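You operate a simulated robot arm through the tools that you are given. There is no shell and no other tool. Be economical: measure what you need, move in short steps, check, and stop when the job is done.

You run a simulated robot arm. Do the job below in one go: nothing can be reset, and whatever is moved stays where it is left.

JOB
Screw home the loose pins of the blue and green shackles, then clamp the blue one in the vice.

It is judged by the outcome, as a careful person would: the job done as asked, and still so three seconds after it is handed in. It fails if anything else is knocked over, pushed out of place, dropped, spilled or broken.

ROBOT AND FRAMES
A 5-joint arm with a two-finger parallel gripper, fixed in place. Base frame: the origin is at the foot of the arm, x ahead of it, y to its left, z up; the work surface is at about z = 0. Lengths are in mm, angles in degrees, forces in N, time in s.
With the tool pointing down near the work surface it reaches from about 260 to 680 mm from the base axis. Its first joint turns from -66.0 to 66.0 degrees. The tool tilts only in the upright plane through the base axis and itself; it spins freely about its own axis. Payload 2.9 kg.
The tool frame sits at the grasp point between the pads (the TCP): z along the fingers, y along the line on which they close. The tips reach 30 mm beyond it. Largest opening 110 mm; finger width 20, thickness 10; the body of the gripper, 48 by 112 mm, starts 55 mm behind the TCP.
Orientation is that of the tool frame in the base frame, as [roll, pitch, yaw] about the fixed x, y, z axes, in that order (R = Rz(yaw) Ry(pitch) Rx(roll)). With the fingers straight down and closing along the base's y, the tool's x points along the base's -x, its y along +y and its z along -z.

CONTROLS
- The arm moves only by the tool jog_arm. Its argument "motion" is a list of rows, each a list of 3 entries, a list of its own where there are three numbers: the shift along the tool's x, y, z in units of 20 mm (1.0 is 20 mm), then the turn, a rotation vector about the tool's x, y, z in units of 6 degrees (1.0 is 6 degrees), then the finger opening in m, from 0 to 0.11. In form: [[[dx, dy, dz], [wx, wy, wz], claw], ...]. A call has 1 to 10 rows; each row shifts and turns the commanded pose from where the row before left it, along the tool's axes as they then stand. A call with a number of a shift or a turn outside -1 to 1 is refused whole. Each row takes 0.2 s and may step no farther than 50 mm and 8.6 degrees from the row before; otherwise, or with a gripper value out of range, the whole call is refused. A pose out of reach is approached as far as the arm can. The call stops where the force on the tool passes 40 N (or 10 N more than at its start, if that is more) or the arm is blocked; 0.2 s more then pass. The fingers move at their own pace (about 108 mm/s each) and stop on an object; they squeeze with about 44 N. The grip force told is the motor's: it shows also when the fingers shut on nothing. Time passes only in rows, and 0.2 s behind the last, so rows that do not move let the fingers close. The reply holds the time, the measured pose of the TCP, the force on the tool along the base axes, the opening and the grip force, in the units named above and with some noise, with the torque about the TCP (base axes, N m) and any sound that the robot's microphone picked up.
- Cameras (640 x 400 px; columns grow to the right, rows downward): "scene" is fixed at [25.1, -441.3, 615.6]; the picture's right is [0.87, -0.49, 0.00], its down [-0.25, -0.44, -0.86] and it looks along [0.43, 0.75, -0.50] (base axes); focal length 317 px, centre (320, 200). "wrist" rides on the gripper at [72, 17, -103] in the tool frame; the picture's right is [-0.23, 0.97, 0.00], its down [-0.76, -0.18, -0.62] and it looks along [-0.61, -0.14, 0.78] (tool axes); focal length 222 px, centre (320, 200).
- snapshot(camera): a new picture of that camera. It takes no simulated time.
- measure_at(camera, pixels): for up to 12 pixels [column, row] of the newest picture of that camera ("zoom" is the newest enlarged one), the place [x, y, z] in the base frame of the surface seen there, good to about 2 mm. It takes no simulated time.
- close_up(camera, box): a new picture of the part [left, top, right, bottom] of that camera's present view, enlarged. It takes no simulated time.
- hand_in(): hands the job in; it is judged then, once.

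Go step by step. Measure first, check grasps and placings, and put right what went wrong. The budget is 80 turns and 34 pictures, counting those below and the enlarged ones. Unless the task says otherwise, let go and move clear before handing in, and close with one line.

The tools are called after "Request:" as a command line: name --argument value ..., lists and objects as JSON in quotes. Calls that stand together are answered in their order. jog_arm: Moves the arm, as the interface text tells. Its arguments: {"type":"object","properties":{"motion":{"type":"array","items":{"type":"array"}}},"required":["motion"]} The other tools are called the same way: snapshot (camera) takes a picture; measure_at (camera, pixels) gives the place of the surface under pixels of a picture; close_up (camera, box) takes an enlarged picture of a part of a camera's view; hand_in () hands the job in.

At the start:

```text
time: 0.0
tcp_pos: [488.4, 35.3, 307.6]
orientation: [-180.0, 0.0, -179.9]
wrist_force: [-0.5, 0.2, 0.5]
moment: [0.01, 0.01, -0.01]
width: 109.9
grasp_force: 0.0
```

scene: 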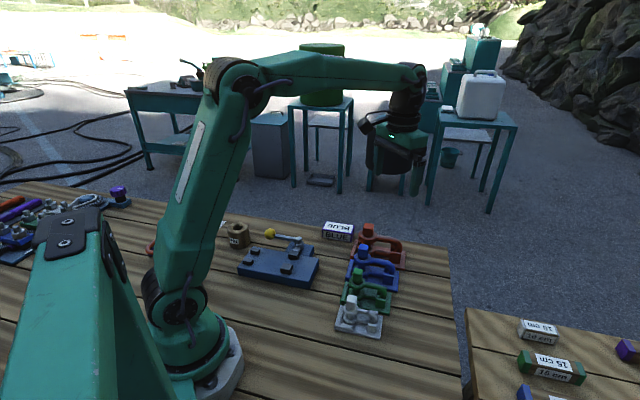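
wrist: 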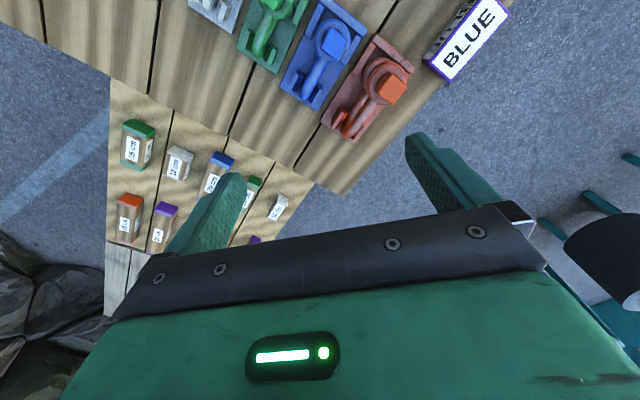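

The scene shows four coloured shackles around (370,280) and a blue vice-like fixture around (280,262). I take enlarged views to see the details.

Request:
close_up --camera "scene" --box '[320, 210, 430, 345]'

Request:
close_up --camera "scene" --box '[210, 205, 370, 305]'

```text
2.96 times, centred on (375, 278) of scene
```

zoom: 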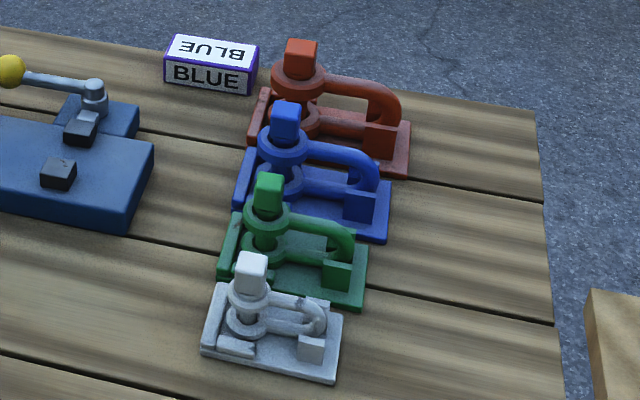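

```text
4.00 times, centred on (290, 255) of scene
```

zoom: 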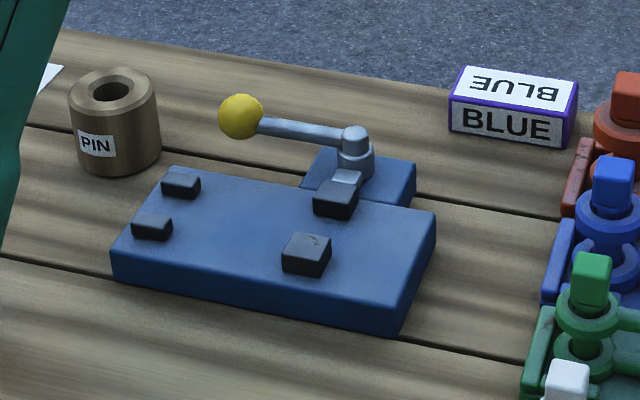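

The shackles lie in coloured cradles with square pin heads upright, and the vice has a yellow-knobbed lever. I look from the wrist and measure the heads and the vice (zoom 2 pixels).

Request:
measure_at --camera "zoom" --pixels '[[240, 115], [355, 132], [345, 180], [335, 192], [310, 243], [182, 178], [152, 220], [230, 240], [435, 212], [395, 330], [112, 250], [110, 90]]'

Request:
close_up --camera "wrist" --box '[180, 0, 520, 150]'

Request:
measure_at --camera "scene" --pixels '[[367, 227], [363, 246], [358, 271], [351, 298], [398, 273], [387, 299], [390, 288], [380, 312], [360, 285], [375, 291]]'

```text
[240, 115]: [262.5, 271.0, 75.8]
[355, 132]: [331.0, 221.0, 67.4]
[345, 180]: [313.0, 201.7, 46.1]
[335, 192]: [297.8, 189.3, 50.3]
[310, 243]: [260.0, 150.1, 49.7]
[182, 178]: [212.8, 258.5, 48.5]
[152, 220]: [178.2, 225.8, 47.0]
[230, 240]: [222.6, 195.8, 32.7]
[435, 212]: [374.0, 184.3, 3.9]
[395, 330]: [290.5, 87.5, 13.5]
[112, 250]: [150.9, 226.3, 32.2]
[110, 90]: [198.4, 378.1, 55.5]
```

```text
1.88 times, centred on (350, 75) of wrist
```

zoom: 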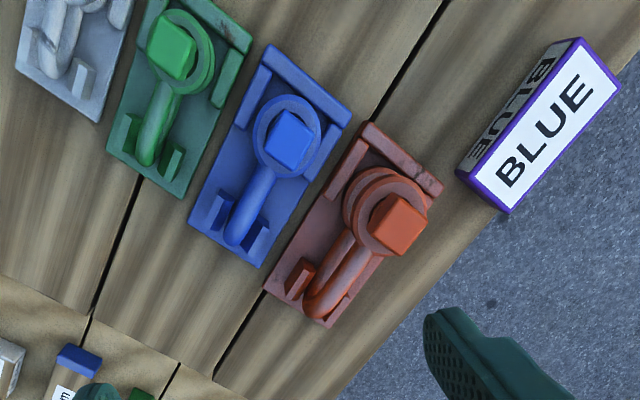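

```text
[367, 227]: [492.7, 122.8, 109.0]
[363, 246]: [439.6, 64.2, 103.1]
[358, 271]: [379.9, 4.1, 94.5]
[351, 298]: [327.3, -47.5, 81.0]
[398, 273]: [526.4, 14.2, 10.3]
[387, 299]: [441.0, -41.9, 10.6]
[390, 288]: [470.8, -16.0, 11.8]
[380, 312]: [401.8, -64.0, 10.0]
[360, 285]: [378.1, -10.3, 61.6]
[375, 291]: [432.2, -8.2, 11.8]
```

The four pin heads stand at about 80 mm spacing, blue near (440,64,103) and green near (380,4,95). I spin the tool so the wrist camera looks toward the vice.

Request:
jog_arm --motion '[[[0, 0, 0], [0, 0, -1], 0.11], [[0, 0, 0], [0, 0, -1], 0.11], [[0, 0, 0], [0, 0, -1], 0.11], [[0, 0, 0], [0, 0, -1], 0.11], [[0, 0, 0], [0, 0, -1], 0.11], [[0, 0, 0], [0, 0, -1], 0.11], [[0, 0, 0], [0, 0, -1], 0.11], [[0, 0, 0], [0, 0, -1], 0.11], [[0, 0, 0], [0, 0, -1], 0.11], [[0, 0, 0], [0, 0, -1], 0.11]]'

Request:
jog_arm --motion '[[[0, 0, 0], [0, 0, -1], 0.11], [[0, 0, 0], [0, 0, -1], 0.11], [[0, 0, 0], [0, 0, -1], 0.11], [[0, 0, 0], [0, 0, -1], 0.11], [[0, 0, 0], [0, 0, -1], 0.11], [[0, 0, 0], [0, 0, -1], 0.11], [[0, 0, 0], [0, 0, -1], 0.11], [[0, 0, 0], [0, 0, -1], 0.11], [[0, 0, 0], [0, 0, -1], 0.11], [[0, 0, 0], [0, 0, -1], 0.11]]'

Request:
snapshot --camera "wrist"

```text
time: 2.2
tcp_pos: [488.8, 36.0, 309.0]
orientation: [180.0, -0.1, -119.9]
wrist_force: [-0.2, 0.2, 1.3]
moment: [0.03, -0.03, -0.03]
width: 110.0
grasp_force: 0.2
```

```text
time: 4.4
tcp_pos: [489.0, 35.4, 308.2]
orientation: [-180.0, 0.0, -60.0]
wrist_force: [-1.0, 0.2, -0.9]
moment: [0.0, -0.02, -0.01]
width: 109.9
grasp_force: 0.2
```

```text
28 pictures are left
```

wrist: 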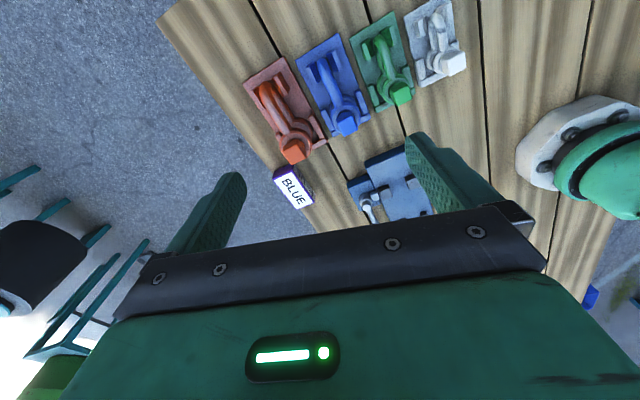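

The camera sees mostly the area under the tool, so I need to stand above the vice. I move toward (300,190) at the same height.

Request:
jog_arm --motion '[[[-1, 0.41, 0], [0, 0, 0], 0.11], [[-1, 0.41, 0], [0, 0, 0], 0.11], [[-1, 0.41, 0], [0, 0, 0], 0.11], [[-1, 0.41, 0], [0, 0, 0], 0.11], [[-1, 0.41, 0], [0, 0, 0], 0.11], [[-1, 0.41, 0], [0, 0, 0], 0.11], [[-1, 0.41, 0], [0, 0, 0], 0.11], [[-1, 0.41, 0], [0, 0, 0], 0.11], [[-1, 0.41, 0], [0, 0, 0], 0.11], [[-1, 0.41, 0], [0, 0, 0], 0.11]]'

Request:
snapshot --camera "wrist"

```text
time: 6.6
tcp_pos: [318.0, 168.1, 309.4]
orientation: [180.0, -0.1, -60.0]
wrist_force: [0.3, -0.8, 0.2]
moment: [-0.03, 0.02, 0.01]
width: 110.3
grasp_force: 0.1
```

```text
27 pictures are left
```

wrist: 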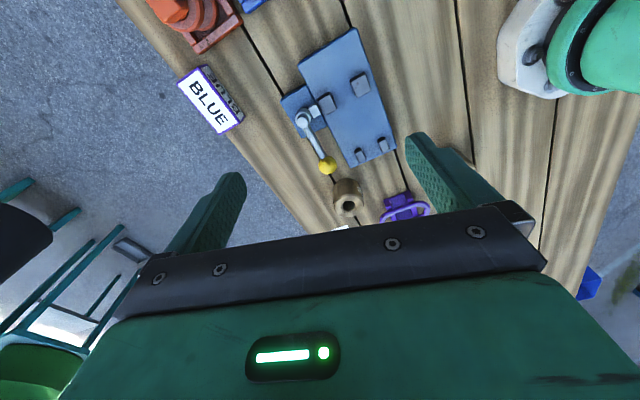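

Request:
close_up --camera "wrist" --box '[260, 20, 440, 230]'

```text
1.90 times, centred on (350, 125) of wrist
```

zoom: 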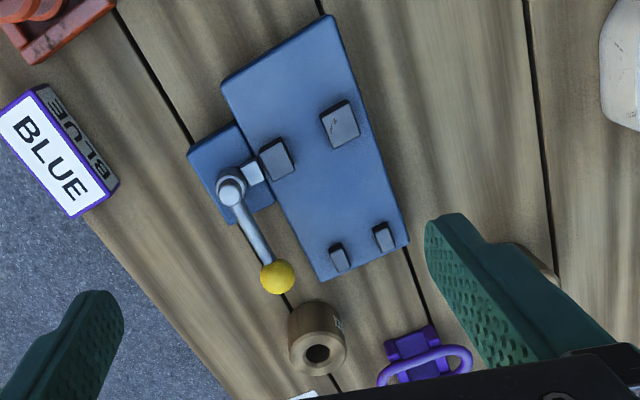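

The vice shows two jaws (zoom (340,122) and (278,158)), two bow posts (340,255),(385,235), and a lever pivoting at (230,187) with the knob at (278,277). I measure their edges.

Request:
measure_at --camera "zoom" --pixels '[[347, 100], [359, 135], [321, 115], [331, 148], [283, 138], [296, 165], [260, 153], [272, 178], [250, 172], [230, 187], [278, 277], [242, 165]]'

Request:
measure_at --camera "zoom" --pixels '[[340, 244], [331, 250], [338, 270], [350, 266], [384, 223], [374, 228], [383, 251], [396, 245], [305, 200], [221, 85], [324, 15], [408, 242]]'

```text
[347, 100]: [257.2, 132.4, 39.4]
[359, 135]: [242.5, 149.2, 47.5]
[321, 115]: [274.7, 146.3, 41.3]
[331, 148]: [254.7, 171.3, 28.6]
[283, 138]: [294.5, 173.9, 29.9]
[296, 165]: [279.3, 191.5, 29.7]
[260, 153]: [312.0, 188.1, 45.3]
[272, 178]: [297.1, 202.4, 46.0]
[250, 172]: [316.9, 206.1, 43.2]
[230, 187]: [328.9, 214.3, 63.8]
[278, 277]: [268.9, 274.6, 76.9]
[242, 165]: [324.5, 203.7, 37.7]
```

```text
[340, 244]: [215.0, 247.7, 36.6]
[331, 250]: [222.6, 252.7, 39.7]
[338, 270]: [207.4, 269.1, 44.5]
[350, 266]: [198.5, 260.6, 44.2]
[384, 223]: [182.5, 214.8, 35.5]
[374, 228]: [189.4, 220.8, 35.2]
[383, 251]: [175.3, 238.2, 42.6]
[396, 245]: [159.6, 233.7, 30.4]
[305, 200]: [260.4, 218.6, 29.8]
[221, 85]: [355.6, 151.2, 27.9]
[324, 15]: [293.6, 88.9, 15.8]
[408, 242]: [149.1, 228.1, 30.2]
```

Jaws centre is near (278,170) at 45°, posts near (196,242), so the shackle's bow must point toward azimuth ~137°. Now I go over the blue and green shackles.

Request:
jog_arm --motion '[[[0.9, -0.33, 0], [0, 0, 0], 0.11], [[0.9, -0.33, 0], [0, 0, 0], 0.11], [[0.9, -0.33, 0], [0, 0, 0], 0.11], [[0.9, -0.33, 0], [0, 0, 0], 0.11], [[0.9, -0.33, 0], [0, 0, 0], 0.11], [[0.9, -0.33, 0], [0, 0, 0], 0.11], [[0.9, -0.33, 0], [0, 0, 0], 0.11], [[0.9, -0.33, 0], [0, 0, 0], 0.11], [[0, 0, 0], [0, 0, 1], 0.11], [[0, 0, 0], [0, 0, 1], 0.11]]'

Request:
close_up --camera "wrist" --box '[160, 0, 480, 200]'

```text
time: 8.8
tcp_pos: [435.2, 70.1, 308.2]
orientation: [-180.0, 0.0, -72.1]
wrist_force: [0.2, 0.2, 0.5]
moment: [-0.02, 0.01, -0.01]
width: 110.0
grasp_force: 0.1
```

```text
2.00 times, centred on (320, 100) of wrist
```

zoom: 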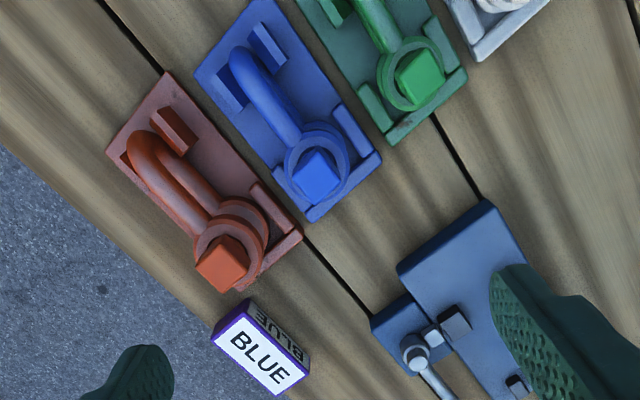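

Blue head is at zoom (317,175), green at (420,76). I measure their head corners, the eyes and bow ends.

Request:
measure_at --camera "zoom" --pixels '[[318, 152], [338, 178], [316, 199], [296, 172], [316, 175], [340, 148], [293, 153], [237, 60], [270, 92], [263, 45], [233, 88], [343, 135]]'

Request:
measure_at --camera "zoom" --pixels '[[420, 53], [441, 70], [418, 102], [399, 80], [420, 77], [385, 65], [436, 92], [383, 20], [220, 260], [272, 345], [308, 358], [245, 305]]'

Request:
close_up --camera "scene" --box '[335, 240, 405, 320]'

```text
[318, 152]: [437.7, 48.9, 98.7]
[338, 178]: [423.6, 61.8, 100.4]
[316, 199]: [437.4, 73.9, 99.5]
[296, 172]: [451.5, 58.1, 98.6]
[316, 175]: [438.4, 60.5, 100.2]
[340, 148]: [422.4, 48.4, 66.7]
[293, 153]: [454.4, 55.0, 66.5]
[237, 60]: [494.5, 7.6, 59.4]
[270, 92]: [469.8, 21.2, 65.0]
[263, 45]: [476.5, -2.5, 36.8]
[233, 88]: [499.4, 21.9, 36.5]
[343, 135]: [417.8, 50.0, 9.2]
```

```text
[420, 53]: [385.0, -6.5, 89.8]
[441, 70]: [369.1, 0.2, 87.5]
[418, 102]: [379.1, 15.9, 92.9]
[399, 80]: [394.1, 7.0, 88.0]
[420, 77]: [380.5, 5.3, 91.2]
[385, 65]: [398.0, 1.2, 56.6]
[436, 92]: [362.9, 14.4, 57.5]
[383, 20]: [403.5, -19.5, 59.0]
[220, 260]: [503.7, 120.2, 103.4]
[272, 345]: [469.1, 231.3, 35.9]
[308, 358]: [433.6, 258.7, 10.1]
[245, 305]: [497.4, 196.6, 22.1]
```

```text
5.00 times, centred on (370, 280) of scene
```

zoom: 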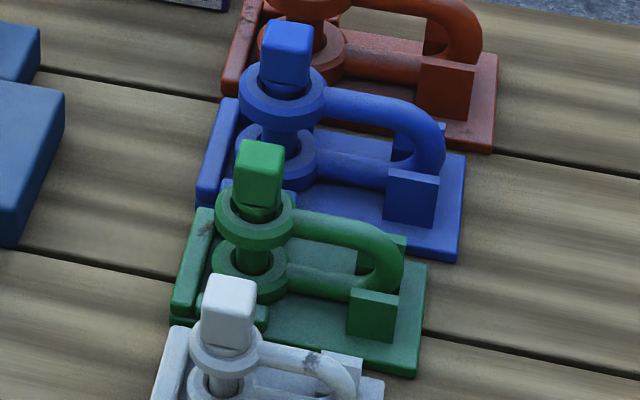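

Blue head: ~20 mm square centred (438,61), top z 100, faces at 41°/131°; eye top z 67. I align the fingers with yaw about -49° and come down over it.

Request:
jog_arm --motion '[[[0, 0, 0], [0, 0, -1], 0.05], [[0, 0, 0], [0, 0, -1], 0.05], [[0, 0, 0], [0, 0, -1], 0.05], [[0, 0, 0], [0, 0, -0.85], 0.05], [[0.44, 0.18, 1], [0, 0, 0], 0.05], [[0, 0, 1], [0, 0, 0], 0.05], [[0, 0, 1], [0, 0, 0], 0.05], [[0, 0, 1], [0, 0, 0], 0.05], [[0, 0, 1], [0, 0, 0], 0.05], [[0, 0, 1], [0, 0, 0], 0.05]]'

Request:
snapshot --camera "wrist"

```text
time: 11.0
tcp_pos: [437.7, 60.6, 187.0]
orientation: [180.0, 0.0, -48.9]
wrist_force: [-0.3, 1.1, 0.4]
moment: [-0.01, 0.0, -0.02]
width: 50.1
grasp_force: 0.1
```

```text
23 pictures are left
```

wrist: 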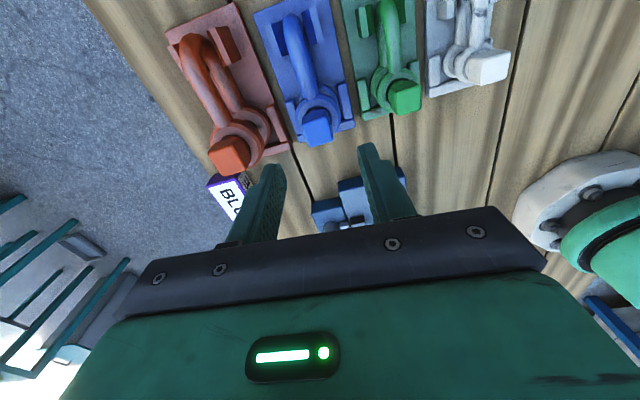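

The fingers at (260,200),(380,185) straddle the blue head's line. I descend to z≈106 and close gently.

Request:
jog_arm --motion '[[[0, 0, 1], [0, 0, 0], 0.05], [[0, 0, 1], [0, 0, 0], 0.05], [[0, 0, 1], [0, 0, 0], 0.05], [[0, 0, 1], [0, 0, 0], 0.05], [[0, 0, 0], [0, 0, 0], 0.05], [[0, 0, 0], [0, 0, 0], 0.012], [[0, 0, 0], [0, 0, 0], 0.012], [[0, 0, 0], [0, 0, 0], 0.012]]'

Request:
close_up --camera "scene" --box '[325, 200, 415, 310]'

```text
time: 12.8
tcp_pos: [438.1, 61.5, 107.6]
orientation: [-179.9, -0.1, -48.9]
wrist_force: [1.3, -0.3, 0.2]
moment: [-0.16, -0.17, 0.01]
width: 23.8
grasp_force: 44.0
```

```text
3.64 times, centred on (370, 255) of scene
```

zoom: 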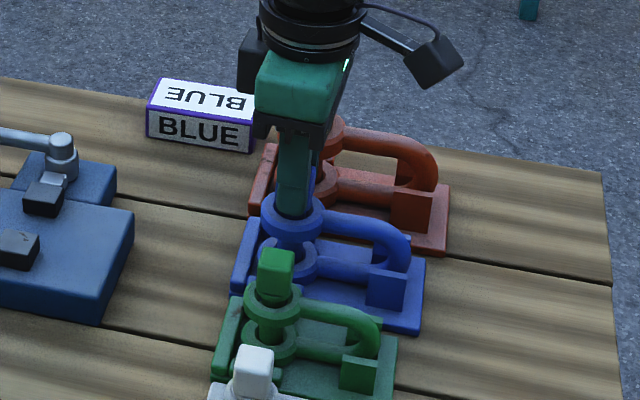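

Gripped at width 23.8. I turn clockwise (tool +z) a little and watch the force and torque.

Request:
jog_arm --motion '[[[0, 0, 0], [0, 0, 1], 0.012], [[0, 0, 0], [0, 0, 1], 0.012], [[0, 0, 0], [0, 0, 1], 0.012], [[0, 0, 0], [0, 0, 1], 0.012], [[0, 0, 0], [0, 0, 1], 0.012]]'

```text
time: 14.0
tcp_pos: [437.3, 60.8, 108.1]
orientation: [180.0, -0.1, -79.0]
wrist_force: [0.3, 0.9, -1.3]
moment: [0.04, 0.01, 0.01]
width: 24.0
grasp_force: 44.4
```

No resistance yet; I keep turning clockwise.

Request:
jog_arm --motion '[[[0, 0, 0], [0, 0, 1], 0.012], [[0, 0, 0], [0, 0, 1], 0.012], [[0, 0, 0], [0, 0, 1], 0.012], [[0, 0, 0], [0, 0, 1], 0.012], [[0, 0, 0], [0, 0, 1], 0.012], [[0, 0, 0], [0, 0, 1], 0.012], [[0, 0, 0], [0, 0, 1], 0.012], [[0, 0, 0], [0, 0, 1], 0.012], [[0, 0, 0], [0, 0, 1], 0.012], [[0, 0, 0], [0, 0, 1], 0.012]]'

Request:
close_up --camera "scene" --box '[325, 200, 415, 310]'

```text
time: 16.2
tcp_pos: [438.6, 60.7, 108.1]
orientation: [179.9, -0.1, -139.0]
wrist_force: [-1.0, 0.2, -3.8]
moment: [0.13, 0.09, -0.02]
width: 23.9
grasp_force: 44.2
```

```text
3.64 times, centred on (370, 255) of scene
```

zoom: 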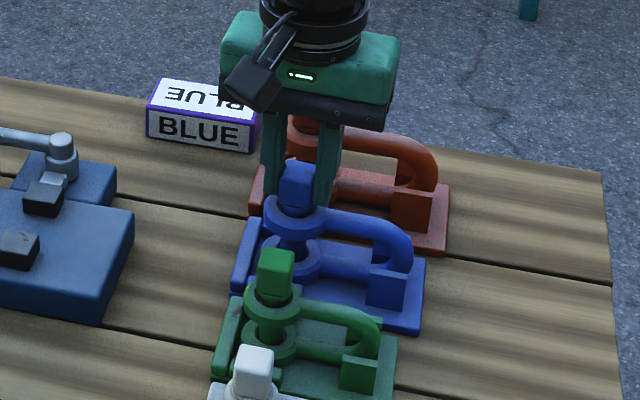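

The head turns with the fingers while the shackle stays, and a slight downward pull (-3.8 N) shows it threading in. I go on with a slight descent.

Request:
jog_arm --motion '[[[0, 0, 0.01], [0, 0, 1], 0.012], [[0, 0, 0.01], [0, 0, 1], 0.012], [[0, 0, 0.01], [0, 0, 1], 0.012], [[0, 0, 0.01], [0, 0, 1], 0.012], [[0, 0, 0.01], [0, 0, 1], 0.012], [[0, 0, 0.01], [0, 0, 1], 0.012], [[0, 0, 0.01], [0, 0, 1], 0.012], [[0, 0, 0.01], [0, 0, 1], 0.012], [[0, 0, 0.01], [0, 0, 1], 0.012], [[0, 0, 0.01], [0, 0, 1], 0.012]]'

Request:
jog_arm --motion '[[[0, 0, 0.01], [0, 0, 1], 0.012], [[0, 0, 0.01], [0, 0, 1], 0.012], [[0, 0, 0.01], [0, 0, 1], 0.012], [[0, 0, 0.01], [0, 0, 1], 0.012], [[0, 0, 0.01], [0, 0, 1], 0.012], [[0, 0, 0.01], [0, 0, 1], 0.012], [[0, 0, 0.01], [0, 0, 1], 0.012], [[0, 0, 0.01], [0, 0, 1], 0.012], [[0, 0, 0.01], [0, 0, 1], 0.012], [[0, 0, 0.01], [0, 0, 1], 0.012]]'

```text
time: 18.4
tcp_pos: [438.7, 60.8, 104.9]
orientation: [179.8, 0.0, 161.0]
wrist_force: [0.1, 0.6, -3.4]
moment: [0.1, 0.05, 0.03]
width: 24.0
grasp_force: 44.5
```

```text
time: 20.6
tcp_pos: [440.0, 61.1, 106.0]
orientation: [179.7, 0.0, 101.0]
wrist_force: [9.5, 21.2, 9.1]
moment: [1.52, -0.65, 1.4]
width: 32.3
grasp_force: 44.3
```

The torque jumped to 1.4 N m and the width to 32, so the pin stopped after about 180° and the fingers are riding over the corners. I open and look.

Request:
jog_arm --motion '[[[0, 0, 0], [0, 0, -1], 0.02], [[0, 0, 0], [0, 0, -1], 0.02], [[0, 0, 0], [0, 0, -1], 0.03], [[0, 0, 0], [0, 0, -1], 0.055], [[0, 0, 0], [0, 0, -1], 0.055], [[0, 0, -1], [0, 0, 0], 0.055], [[0, 0, -1], [0, 0, 0], 0.055], [[0, 0, -1], [0, 0, 0], 0.055], [[0, 0, -1], [0, 0, 0], 0.055], [[0, 0, -1], [0, 0, 0], 0.055]]'

Request:
close_up --camera "scene" --box '[335, 230, 405, 310]'

Request:
close_up --camera "wrist" --box '[160, 0, 480, 200]'

```text
time: 22.8
tcp_pos: [438.8, 60.6, 205.5]
orientation: [-179.9, 0.0, 131.1]
wrist_force: [0.1, -0.1, 0.7]
moment: [0.03, 0.02, -0.02]
width: 55.3
grasp_force: 0.0
```

```text
5.00 times, centred on (370, 270) of scene
```

zoom: 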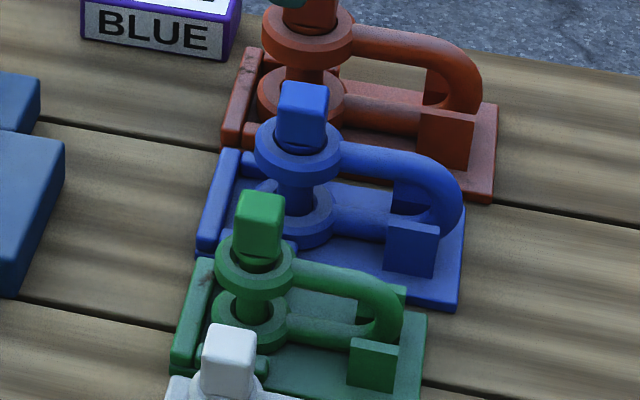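

```text
2.00 times, centred on (320, 100) of wrist
```

zoom: 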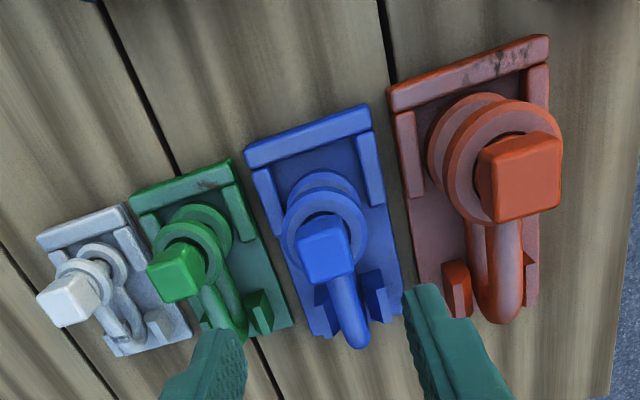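

The blue head looks seated lower on its eye than before (gap gone at (303,150)). I measure its top and eye to confirm.

Request:
measure_at --camera "zoom" --pixels '[[326, 240], [300, 230], [340, 228], [352, 255], [318, 198], [305, 208], [290, 225], [178, 266], [180, 222], [535, 155], [470, 120], [340, 325]]'

Request:
close_up --camera "wrist" --box '[270, 60, 370, 180]'

```text
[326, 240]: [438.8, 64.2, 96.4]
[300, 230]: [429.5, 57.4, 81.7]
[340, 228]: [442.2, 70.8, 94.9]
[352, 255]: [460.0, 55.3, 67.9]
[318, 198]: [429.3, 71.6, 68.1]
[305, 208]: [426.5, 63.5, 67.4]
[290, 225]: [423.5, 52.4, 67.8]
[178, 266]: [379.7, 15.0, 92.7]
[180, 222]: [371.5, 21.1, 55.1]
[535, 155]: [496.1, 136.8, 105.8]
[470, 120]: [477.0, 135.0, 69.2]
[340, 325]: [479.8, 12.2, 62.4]
```

```text
3.33 times, centred on (320, 120) of wrist
```

zoom: 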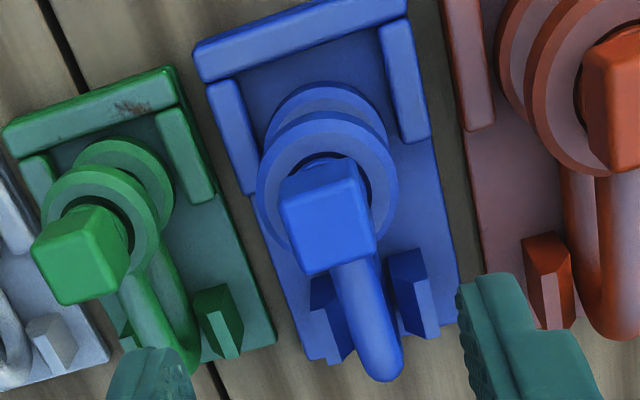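

The head dropped from 100 to 96. I grip again and test by tightening slowly, watching the torque, to make sure it's really home.

Request:
jog_arm --motion '[[[0, 0, 1], [0, 0, 0], 0.055], [[0, 0, 1], [0, 0, 0], 0.055], [[0, 0, 1], [0, 0, 0], 0.055], [[0, 0, 1], [0, 0, 0], 0.055], [[0, 0, 1], [0, 0, 0], 0.055], [[0, 0, 0.1], [0, 0, 0], 0.012], [[0, 0, 0], [0, 0, 0], 0.012], [[0, 0, 0], [0, 0, 0], 0.012]]'

Request:
jog_arm --motion '[[[0, 0, 0], [0, 0, 0.5], 0.012], [[0, 0, 0], [0, 0, 0.5], 0.012]]'

```text
time: 24.6
tcp_pos: [437.7, 60.8, 102.9]
orientation: [179.9, 0.1, 131.1]
wrist_force: [2.6, 0.6, 9.4]
moment: [0.02, 0.02, 0.33]
width: 24.7
grasp_force: 44.2
```

```text
time: 25.2
tcp_pos: [438.6, 61.8, 101.4]
orientation: [179.8, 0.0, 125.2]
wrist_force: [10.8, 9.2, 4.7]
moment: [0.7, -0.36, 1.23]
width: 25.5
grasp_force: 44.3
```

Torque rises straight to 1.2 N m within 6°, so it's at its stop. One firmer nip, then I release and go to green.

Request:
jog_arm --motion '[[[0, 0, 0], [0, 0, 0.7], 0.012], [[0, 0, 0], [0, 0, 0.7], 0.012]]'

Request:
jog_arm --motion '[[[0, 0, 0], [0, 0, -1], 0.012], [[0, 0, 0], [0, 0, -1], 0.012], [[0, 0, 0], [0, 0, 0], 0.055], [[0, 0, 0], [0, 0, 0], 0.055], [[0, 0, -1], [0, 0, 0], 0.055], [[0, 0, -1], [0, 0, 0], 0.055], [[0, 0, -1], [0, 0, 0], 0.055], [[0, 0, -1], [0, 0, 0], 0.055]]'

```text
time: 25.8
tcp_pos: [439.5, 61.6, 102.8]
orientation: [179.9, 0.1, 116.8]
wrist_force: [6.2, 23.0, 12.7]
moment: [1.62, -0.24, 1.33]
width: 27.4
grasp_force: 44.2
```

```text
time: 27.6
tcp_pos: [437.6, 61.4, 182.1]
orientation: [179.9, 0.1, 128.7]
wrist_force: [0.2, 0.0, 0.5]
moment: [0.01, -0.01, 0.04]
width: 54.9
grasp_force: 0.1
```

Now green: head centre about (381.5,4.5), faces at 60°/-30°. I move over it and align.

Request:
jog_arm --motion '[[[-0.12, -0.99, 0], [0, 0, 0], 0.05], [[-0.12, -0.99, 0], [0, 0, 0], 0.05], [[-0.12, -0.99, 0], [0, 0, 0], 0.05], [[-0.12, -0.99, 0], [0, 0, 0], 0.05], [[0, 0, 0], [0, 0, -0.9], 0.05], [[0, 0, 0], [0, 0, -0.9], 0.05], [[0, 0, 0], [0, 0, -0.9], 0.05], [[0, 0, 0], [0, 0, -0.85], 0.05], [[0, 0, 0], [0, 0, 0], 0.05]]'

Request:
close_up --camera "wrist" --box '[200, 0, 440, 200]'

```text
time: 29.6
tcp_pos: [380.3, 3.1, 182.5]
orientation: [-180.0, -0.1, 150.1]
wrist_force: [-0.1, 0.8, 0.0]
moment: [0.0, 0.0, 0.0]
width: 50.1
grasp_force: 0.2
```

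```text
2.00 times, centred on (320, 100) of wrist
```

zoom: 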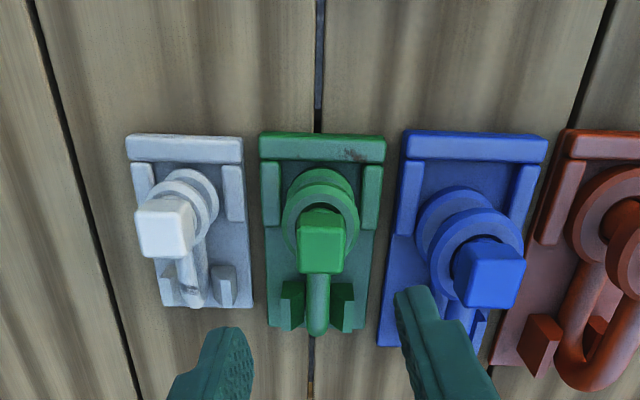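

The green head at (322,240) looks aligned with its cradle, perhaps ~10° off my fingers. I measure its corners more closely.

Request:
measure_at --camera "zoom" --pixels '[[302, 226], [345, 228], [342, 270], [302, 270], [322, 248], [312, 198], [347, 205], [262, 155], [384, 157]]'

```text
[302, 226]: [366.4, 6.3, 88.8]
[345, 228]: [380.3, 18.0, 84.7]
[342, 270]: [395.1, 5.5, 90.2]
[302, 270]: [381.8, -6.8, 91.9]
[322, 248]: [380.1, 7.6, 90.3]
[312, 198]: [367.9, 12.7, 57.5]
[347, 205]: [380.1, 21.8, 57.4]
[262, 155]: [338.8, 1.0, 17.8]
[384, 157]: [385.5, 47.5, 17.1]
```

Head faces are at ~43°, centre (381,5.5). I correct yaw to 133, descend to z≈97 and grip.

Request:
jog_arm --motion '[[[0, 0, 0], [0, 0, 0.95], 0.05], [[0, 0, 0], [0, 0, 0.95], 0.05], [[0, 0, 0], [0, 0, 0.95], 0.05], [[0.07, 0.1, 1], [0, 0, 0], 0.05], [[0, 0, 1], [0, 0, 0], 0.05], [[0, 0, 1], [0, 0, 0], 0.05], [[0, 0, 1], [0, 0, 0], 0.05], [[0, 0, 0.25], [0, 0, 0], 0.012], [[0, 0, 0], [0, 0, 0], 0.012], [[0, 0, 0], [0, 0, 0], 0.012]]'

Request:
jog_arm --motion '[[[0, 0, 0.01], [0, 0, 1], 0.012], [[0, 0, 0.01], [0, 0, 1], 0.012], [[0, 0, 0.01], [0, 0, 1], 0.012], [[0, 0, 0.01], [0, 0, 1], 0.012], [[0, 0, 0.01], [0, 0, 1], 0.012], [[0, 0, 0.01], [0, 0, 1], 0.012], [[0, 0, 0.01], [0, 0, 1], 0.012], [[0, 0, 0.01], [0, 0, 1], 0.012], [[0, 0, 0.01], [0, 0, 1], 0.012], [[0, 0, 0.01], [0, 0, 1], 0.012]]'

```text
time: 31.8
tcp_pos: [383.3, 5.0, 96.5]
orientation: [-179.9, 0.1, 132.9]
wrist_force: [-10.9, 0.3, 23.4]
moment: [0.05, 0.47, -0.03]
width: 21.1
grasp_force: 44.4
```

```text
time: 34.0
tcp_pos: [382.4, 5.7, 95.2]
orientation: [180.0, 0.1, 72.8]
wrist_force: [-14.7, 5.1, 29.7]
moment: [0.03, 0.45, -0.01]
width: 20.8
grasp_force: 43.9
```

The upward 30 N is from having closed while still descending, pressing the pin down. I keep turning without further descent so it relaxes.

Request:
jog_arm --motion '[[[0, 0, -0.05], [0, 0, 1], 0.012], [[0, 0, 0], [0, 0, 1], 0.012], [[0, 0, 0], [0, 0, 1], 0.012], [[0, 0, 0], [0, 0, 1], 0.012], [[0, 0, 0], [0, 0, 1], 0.012], [[0, 0, 0], [0, 0, 1], 0.012], [[0, 0, 0], [0, 0, 1], 0.012]]'

Request:
jog_arm --motion '[[[0, 0, 0], [0, 0, 1], 0.012], [[0, 0, 0], [0, 0, 1], 0.012], [[0, 0, 0], [0, 0, 1], 0.012], [[0, 0, 0], [0, 0, 1], 0.012], [[0, 0, 0], [0, 0, 1], 0.012]]'

```text
time: 35.6
tcp_pos: [382.1, 6.2, 96.8]
orientation: [-180.0, 0.1, 30.6]
wrist_force: [-9.0, 0.4, 7.5]
moment: [-0.05, 0.47, 0.02]
width: 21.1
grasp_force: 44.2
```

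```text
time: 36.8
tcp_pos: [387.1, -28.4, 101.6]
orientation: [179.8, -1.3, 3.3]
wrist_force: [-2.2, 11.2, 9.2]
moment: [0.75, -0.03, 0.03]
width: 25.1
grasp_force: 44.4
out of reach, approached as far as the arm can: row 4, 5
stopped in row 5: the force on the tool passed its limit at 57 N (the readings are from after the stop); the commanded pose is now the measured one
```

The arm hit a reach limit and the TCP shifted to y=-28 with 57 N. I stop and look at what happened.

Request:
close_up --camera "scene" --box '[315, 210, 425, 345]'

```text
2.96 times, centred on (370, 278) of scene
```

zoom: 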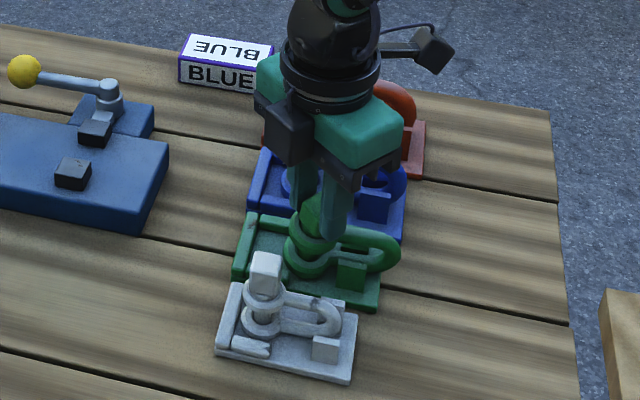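

The spin joint reached its end stop and dragged the green shackle over toward -y (zoom (315,235)). While still gripping, I reverse gently: unwind the spin and bring the TCP back to (381,5.5).

Request:
jog_arm --motion '[[[-0.02, -0.28, 0.03], [0, -0.1, -0.5], 0.012], [[-0.02, -0.28, 0.03], [0, -0.1, -0.5], 0.012], [[-0.02, -0.28, 0.03], [0, 0, -0.5], 0.012]]'

Request:
jog_arm --motion '[[[-0.02, -0.28, 0.03], [0, 0, -0.5], 0.012], [[-0.02, -0.28, 0.03], [0, 0, -0.5], 0.012], [[-0.02, -0.28, 0.03], [0, 0, -0.5], 0.012]]'

Request:
close_up --camera "scene" --box '[315, 210, 425, 345]'

```text
time: 37.6
tcp_pos: [384.5, -11.7, 98.5]
orientation: [180.0, 0.2, 12.1]
wrist_force: [2.6, -3.6, 2.6]
moment: [-0.2, -0.07, -0.02]
width: 21.4
grasp_force: 44.2
```

```text
time: 38.4
tcp_pos: [380.3, 2.8, 97.8]
orientation: [179.9, -0.1, 21.3]
wrist_force: [-0.2, -18.8, 23.1]
moment: [-1.4, 0.36, -0.08]
width: 20.9
grasp_force: 44.4
```

```text
2.96 times, centred on (370, 278) of scene
```

zoom: 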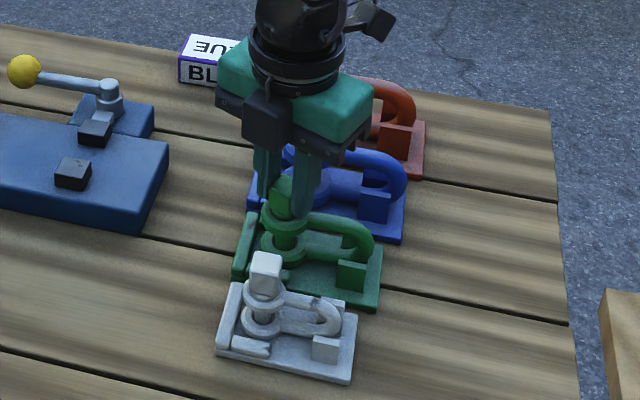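

The shackle appears nearly back in its cradle. I release, rise and inspect.

Request:
jog_arm --motion '[[[0, 0, 0], [0, 0, 0], 0.05], [[0, 0, 0], [0, 0, 0], 0.05], [[0, 0, -1], [0, 0, 0], 0.05], [[0, 0, -1], [0, 0, 0], 0.05], [[0, 0, -1], [0, 0, 0], 0.05], [[0, 0, -1], [0, 0, 0], 0.05], [[0, 0, -1], [0, 0, 0], 0.05]]'

Request:
jog_arm --motion '[[[0, 0, 0], [0, 0, -1], 0.05], [[0, 0, 0], [0, 0, -1], 0.05], [[0, 0, 0], [0, 0, -1], 0.05], [[0, 0, 0], [0, 0, -1], 0.05], [[0, 0, 0], [0, 0, -1], 0.05], [[0, 0, 0], [0, 0, -1], 0.05], [[0, 0, 0], [0, 0, -1], 0.05], [[0, 0, 0], [0, 0, -1], 0.05], [[0, 0, 0], [0, 0, -1], 0.05], [[0, 0, 0], [0, 0, -1], 0.05]]'

Request:
close_up --camera "scene" --box '[335, 250, 405, 330]'

Request:
close_up --camera "wrist" --box '[160, 0, 480, 200]'

```text
time: 40.0
tcp_pos: [378.6, 6.0, 196.5]
orientation: [-180.0, 0.0, 21.3]
wrist_force: [-0.8, 0.2, 0.1]
moment: [-0.05, 0.02, 0.02]
width: 49.8
grasp_force: 0.1
```

```text
time: 42.2
tcp_pos: [379.2, 5.3, 195.9]
orientation: [-179.9, 0.0, 81.3]
wrist_force: [0.2, 0.0, -0.1]
moment: [-0.02, -0.02, 0.0]
width: 49.9
grasp_force: 0.1
```

```text
5.00 times, centred on (370, 290) of scene
```

zoom: 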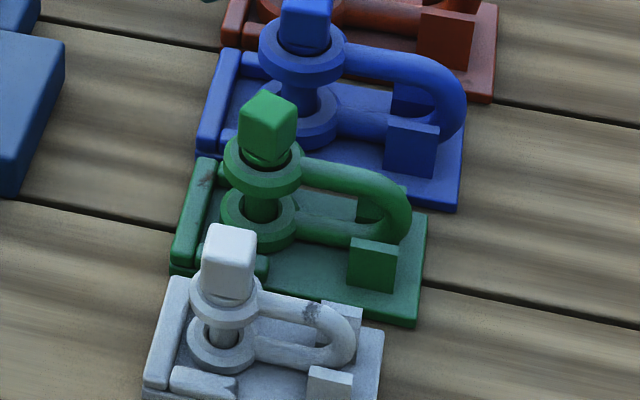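

```text
2.00 times, centred on (320, 100) of wrist
```

zoom: 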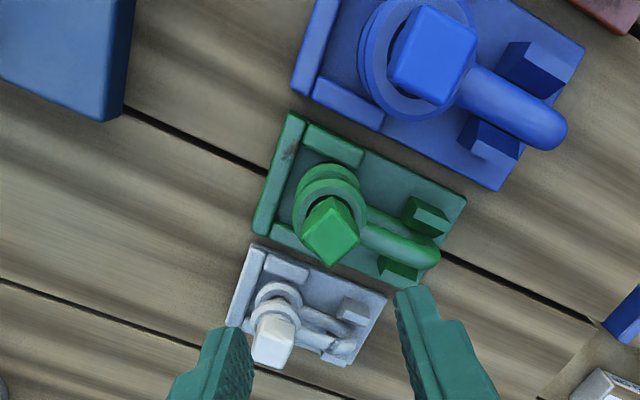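

The green shackle sits back in its cradle, head twisted ~70° short of the stop. I measure its head before regripping at yaw ~111, leaving spin room.

Request:
measure_at --camera "zoom" --pixels '[[330, 205], [302, 236], [333, 264], [358, 234], [331, 234], [335, 180], [320, 165], [362, 210], [435, 255], [268, 235], [465, 198]]'

```text
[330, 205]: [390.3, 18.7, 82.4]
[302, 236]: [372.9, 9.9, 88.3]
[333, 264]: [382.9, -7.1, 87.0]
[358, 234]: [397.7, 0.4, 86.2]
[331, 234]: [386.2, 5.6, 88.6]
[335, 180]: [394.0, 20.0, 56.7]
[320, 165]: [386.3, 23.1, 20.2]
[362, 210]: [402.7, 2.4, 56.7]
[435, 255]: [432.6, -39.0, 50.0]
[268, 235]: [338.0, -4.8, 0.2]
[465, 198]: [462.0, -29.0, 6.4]
```

Head centre (386,5.5), faces ~27°, top z 88. I align at yaw 117, descend to z 95, then close without moving.

Request:
jog_arm --motion '[[[0, 0, 0], [0, 0, -1], 0.05], [[0, 0, 0], [0, 0, -1], 0.05], [[0, 0, 0], [0, 0, -1], 0.05], [[0, 0, 0], [0, 0, -1], 0.05], [[0, 0, 0], [0, 0, -1], 0.05], [[0, 0, 0], [0, 0, -1], 0.05], [[-0.14, 0.28, 1], [0, 0, 0], 0.05], [[0, 0, 1], [0, 0, 0], 0.05], [[0, 0, 1], [0, 0, 0], 0.05], [[0, 0, 1], [0, 0, 0], 0.05]]'

Request:
jog_arm --motion '[[[0, 0, 1.0], [0, 0, 0], 0.05], [[0, 0, 0.05], [0, 0, 0], 0.05], [[0, 0, 0], [0, 0, 0], 0.05], [[0, 0, 0], [0, 0, 0], 0.012], [[0, 0, 0], [0, 0, 0], 0.012]]'

```text
time: 44.4
tcp_pos: [384.7, 4.1, 115.2]
orientation: [-179.9, 0.1, 117.1]
wrist_force: [-0.1, -0.3, 0.3]
moment: [-0.03, 0.03, 0.0]
width: 49.9
grasp_force: 0.0
```

```text
time: 45.6
tcp_pos: [384.6, 4.2, 94.6]
orientation: [-180.0, 0.0, 117.1]
wrist_force: [0.0, -0.9, 0.4]
moment: [-0.02, 0.07, -0.01]
width: 21.2
grasp_force: 43.9
```

Clean grip, no side load. I continue clockwise 60° with a slight descent.

Request:
jog_arm --motion '[[[0, 0, 0.01], [0, 0, 1], 0.012], [[0, 0, 0.01], [0, 0, 1], 0.012], [[0, 0, 0.01], [0, 0, 1], 0.012], [[0, 0, 0.01], [0, 0, 1], 0.012], [[0, 0, 0.01], [0, 0, 1], 0.012], [[0, 0, 0.01], [0, 0, 1], 0.012], [[0, 0, 0], [0, 0, 1], 0.012], [[0, 0, 0], [0, 0, 1], 0.012]]'

Request:
jog_arm --motion '[[[0, 0, 0], [0, 0, 1], 0.012], [[0, 0, 0], [0, 0, 1], 0.012]]'

```text
time: 47.4
tcp_pos: [386.6, 3.1, 93.9]
orientation: [-179.9, 0.0, 69.0]
wrist_force: [-2.7, -3.3, 2.8]
moment: [-0.17, 0.12, -0.02]
width: 21.2
grasp_force: 43.6
```

```text
time: 48.0
tcp_pos: [385.4, 5.0, 93.7]
orientation: [-179.9, 0.1, 57.2]
wrist_force: [-3.3, -7.1, -0.3]
moment: [-0.39, 0.26, 0.0]
width: 21.2
grasp_force: 44.4
```

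Request:
jog_arm --motion '[[[0, 0, 0], [0, 0, 1], 0.012], [[0, 0, 0], [0, 0, 1], 0.012]]'

Request:
jog_arm --motion '[[[0, 0, 0], [0, 0, 1], 0.012], [[0, 0, 0], [0, 0, 0.5], 0.012]]'

```text
time: 48.6
tcp_pos: [384.9, 4.8, 93.4]
orientation: [180.0, 0.0, 45.2]
wrist_force: [-3.7, -5.0, 0.7]
moment: [-0.29, 0.28, 0.02]
width: 20.8
grasp_force: 44.0
```

```text
time: 49.2
tcp_pos: [386.3, 4.4, 92.7]
orientation: [-180.0, 0.2, 36.3]
wrist_force: [-4.5, -1.2, 0.9]
moment: [-0.2, 0.41, 1.03]
width: 21.2
grasp_force: 43.9
```

Torque has risen to 1.0 N m near yaw 40, as expected. A little more to confirm the stop.

Request:
jog_arm --motion '[[[0, 0, 0], [0, 0, 0.7], 0.012], [[0, 0, 0], [0, 0, 0.3], 0.012]]'

Request:
jog_arm --motion '[[[0, 0, 0], [0, 0, -1], 0.012], [[0, 0, 0], [0, 0, -0.7], 0.012], [[0, 0, 0], [0, 0, 0], 0.05], [[0, 0, 0], [0, 0, 0], 0.05], [[0, 0, -1], [0, 0, 0], 0.05], [[0, 0, -1], [0, 0, 0], 0.05], [[0, 0, -1], [0, 0, 0], 0.05], [[0, 0, -1], [0, 0, 0], 0.05], [[0, 0, -1], [0, 0, 0], 0.05], [[0, 0, -1], [0, 0, 0], 0.05]]'

Request:
close_up --camera "scene" --box '[335, 250, 405, 330]'

Request:
close_up --camera "wrist" --box '[160, 0, 480, 200]'

```text
time: 49.8
tcp_pos: [385.5, 3.1, 95.2]
orientation: [-180.0, 0.0, 30.1]
wrist_force: [-3.0, 2.5, -0.1]
moment: [0.03, 0.21, 1.41]
width: 22.8
grasp_force: 44.3
```

```text
time: 52.0
tcp_pos: [385.4, 6.1, 212.7]
orientation: [180.0, 0.1, 40.4]
wrist_force: [-0.8, 0.5, 0.6]
moment: [-0.01, 0.01, -0.03]
width: 50.0
grasp_force: 0.2
```

```text
5.00 times, centred on (370, 290) of scene
```

zoom: 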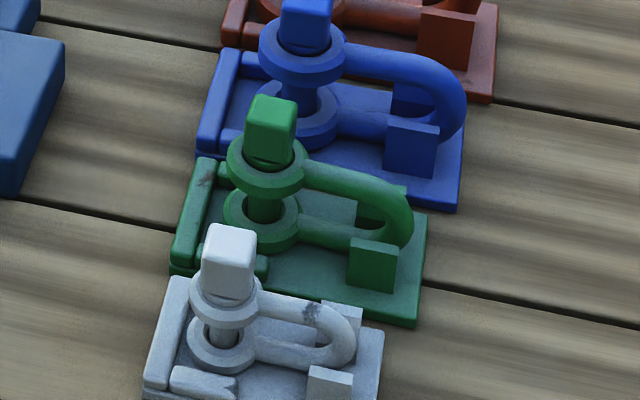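

```text
2.00 times, centred on (320, 100) of wrist
```

zoom: 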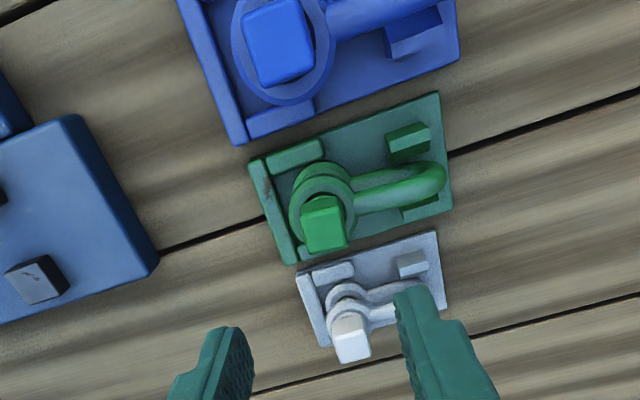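

Green's head is down square at its stop. Next I spin to yaw 131 (away from the spin limit) and take a lower look at the vice before picking blue.

Request:
jog_arm --motion '[[[0, 0, 0], [0, 0, -1], 0.06], [[0, 0, 0], [0, 0, -1], 0.06], [[0, 0, 0], [0, 0, -1], 0.06], [[0, 0, 0], [0, 0, -1], 0.06], [[0, 0, 0], [0, 0, -1], 0.06], [[0, 0, 0], [0, 0, -1], 0.06], [[0, 0, 0], [0, 0, -1], 0.06], [[0, 0, 0], [0, 0, -1], 0.06], [[0, 0, 0], [0, 0, -1], 0.06], [[0, 0, 0], [0, 0, -1], 0.06]]'

Request:
jog_arm --motion '[[[0, 0, 0], [0, 0, -1], 0.06], [[0, 0, 0], [0, 0, -1], 0.06], [[0, 0, 0], [0, 0, -1], 0.06], [[0, 0, 0], [0, 0, -1], 0.06], [[0, 0, 0], [0, 0, -1], 0.06]]'

Request:
jog_arm --motion '[[[0.985, 0.19, 0], [0, 0, 0], 0.06], [[0.985, 0.19, 0], [0, 0, 0], 0.06], [[0.985, 0.19, 0], [0, 0, 0], 0.06], [[0.985, 0.19, 0], [0, 0, 0], 0.06], [[0.985, 0.19, 0], [0, 0, 0], 0.06], [[0.985, 0.19, 0], [0, 0, 0], 0.06], [[0.985, 0.19, 0], [0, 0, 0], 0.06], [[0.985, 0.19, 0], [0, 0, 0], 0.06], [[0.985, 0.19, 0], [0, 0, 0], 0.06], [[0.985, 0.19, 0], [0, 0, 0], 0.06]]'

Request:
close_up --camera "wrist" --box '[160, 0, 480, 200]'

```text
time: 54.2
tcp_pos: [385.9, 4.2, 213.3]
orientation: [179.9, 0.1, 100.4]
wrist_force: [-0.3, 0.5, 0.1]
moment: [0.02, -0.03, 0.0]
width: 60.2
grasp_force: 0.1
```

```text
time: 55.4
tcp_pos: [385.5, 3.0, 213.9]
orientation: [180.0, 0.1, 130.5]
wrist_force: [0.1, 0.8, 0.3]
moment: [-0.01, -0.02, -0.03]
width: 59.8
grasp_force: 0.0
```

```text
time: 57.6
tcp_pos: [285.0, 179.4, 213.0]
orientation: [-179.9, -0.1, 130.4]
wrist_force: [-0.1, -0.3, 0.8]
moment: [0.01, 0.01, 0.0]
width: 60.0
grasp_force: 0.1
```

```text
2.00 times, centred on (320, 100) of wrist
```

zoom: 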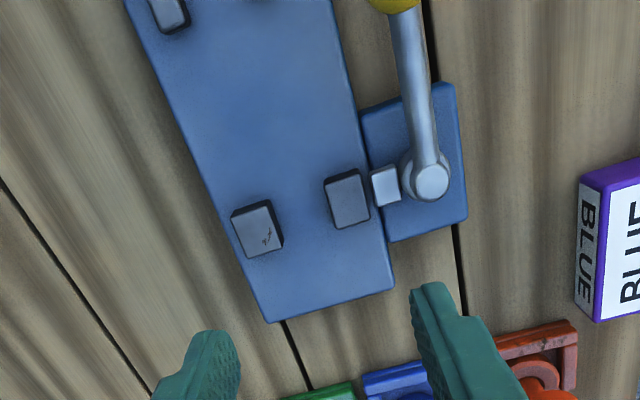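

Good view: fixed jaw at (257,230), moving jaw at (346,200), pivot (432,182). I measure points on the jaw tops and gap.

Request:
measure_at --camera "zoom" --pixels '[[236, 217], [266, 205], [244, 255], [278, 246], [257, 230], [327, 186], [359, 173], [336, 226], [366, 219], [346, 200], [432, 182], [305, 215]]'

Request:
measure_at --camera "zoom" --pixels '[[155, 5], [180, 2], [165, 27], [186, 18], [172, 12], [395, 288], [268, 322], [125, 0], [330, 0], [580, 180], [597, 320], [418, 80]]'

```text
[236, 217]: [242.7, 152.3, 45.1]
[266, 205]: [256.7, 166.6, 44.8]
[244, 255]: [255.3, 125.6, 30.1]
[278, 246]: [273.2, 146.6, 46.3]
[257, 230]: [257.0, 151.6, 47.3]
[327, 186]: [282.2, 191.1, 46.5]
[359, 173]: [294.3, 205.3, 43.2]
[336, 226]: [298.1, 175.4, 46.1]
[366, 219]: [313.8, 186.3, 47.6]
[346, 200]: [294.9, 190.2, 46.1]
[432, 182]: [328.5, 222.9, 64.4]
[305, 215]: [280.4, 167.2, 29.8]
```

```text
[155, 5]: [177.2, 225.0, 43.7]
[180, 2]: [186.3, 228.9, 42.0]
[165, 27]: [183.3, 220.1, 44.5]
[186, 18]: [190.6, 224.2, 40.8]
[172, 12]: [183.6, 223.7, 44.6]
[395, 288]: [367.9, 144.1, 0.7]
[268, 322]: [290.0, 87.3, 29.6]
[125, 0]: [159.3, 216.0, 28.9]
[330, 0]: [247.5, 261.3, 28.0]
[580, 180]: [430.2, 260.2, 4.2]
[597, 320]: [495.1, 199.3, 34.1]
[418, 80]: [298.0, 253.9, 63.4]
```

Jaw gap is ~37 mm, centre (277.6,170), long axis 135°; posts ~109 mm further. I must know the blue shackle's exact sizes, so I go over it for a careful look.

Request:
jog_arm --motion '[[[-1, 0.17, 0], [0, 0, 0], 0.06], [[-1, 0.17, 0], [0, 0, 0], 0.06], [[-1, 0.17, 0], [0, 0, 0], 0.06], [[-1, 0.17, 0], [0, 0, 0], 0.06], [[-1, 0.17, 0], [0, 0, 0], 0.06], [[-1, 0.17, 0], [0, 0, 0], 0.06], [[-1, 0.17, 0], [0, 0, 0], 0.06], [[-1, 0.17, 0], [0, 0, 0], 0.06], [[-1, 0.17, 0], [0, 0, 0], 0.06], [[-1, 0.17, 0], [0, 0, 0], 0.06]]'

Request:
close_up --camera "wrist" --box '[220, 20, 420, 160]'

```text
time: 59.8
tcp_pos: [442.9, 48.3, 213.7]
orientation: [180.0, 0.0, 130.4]
wrist_force: [1.1, -0.1, 0.0]
moment: [-0.01, 0.0, 0.0]
width: 60.0
grasp_force: 0.1
```

```text
2.86 times, centred on (320, 90) of wrist
```

zoom: 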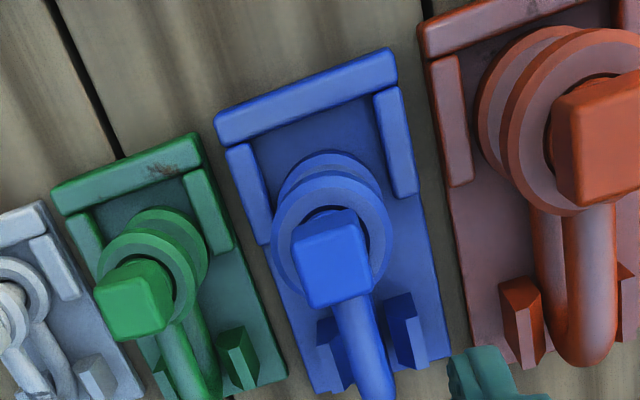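

I measure blue's eye edges, rod, posts and ribs here.

Request:
measure_at --camera "zoom" --pixels '[[276, 236], [388, 222], [325, 182], [320, 153], [278, 195], [376, 180], [350, 350], [380, 350], [325, 345], [405, 300], [386, 305], [343, 325]]'

Request:
measure_at --camera "zoom" --pixels '[[240, 195], [262, 190], [395, 140], [383, 130], [217, 130], [390, 65], [420, 370], [375, 395], [334, 262], [330, 225], [318, 325], [330, 390]]'

```text
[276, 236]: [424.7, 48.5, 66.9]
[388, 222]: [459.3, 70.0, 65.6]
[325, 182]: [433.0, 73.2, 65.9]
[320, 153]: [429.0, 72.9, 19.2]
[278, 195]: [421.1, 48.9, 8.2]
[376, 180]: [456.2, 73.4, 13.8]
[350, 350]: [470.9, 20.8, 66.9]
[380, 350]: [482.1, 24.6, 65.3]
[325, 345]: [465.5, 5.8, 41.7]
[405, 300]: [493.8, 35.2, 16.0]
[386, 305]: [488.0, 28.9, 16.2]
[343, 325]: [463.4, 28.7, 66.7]
```

```text
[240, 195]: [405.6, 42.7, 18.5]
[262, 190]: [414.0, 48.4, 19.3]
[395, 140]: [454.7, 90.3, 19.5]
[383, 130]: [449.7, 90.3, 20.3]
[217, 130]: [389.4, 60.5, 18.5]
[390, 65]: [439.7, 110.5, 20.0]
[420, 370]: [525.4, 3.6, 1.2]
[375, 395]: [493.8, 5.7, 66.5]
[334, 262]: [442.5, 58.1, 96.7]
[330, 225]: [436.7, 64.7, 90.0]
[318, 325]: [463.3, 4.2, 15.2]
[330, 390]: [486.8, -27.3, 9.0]
```

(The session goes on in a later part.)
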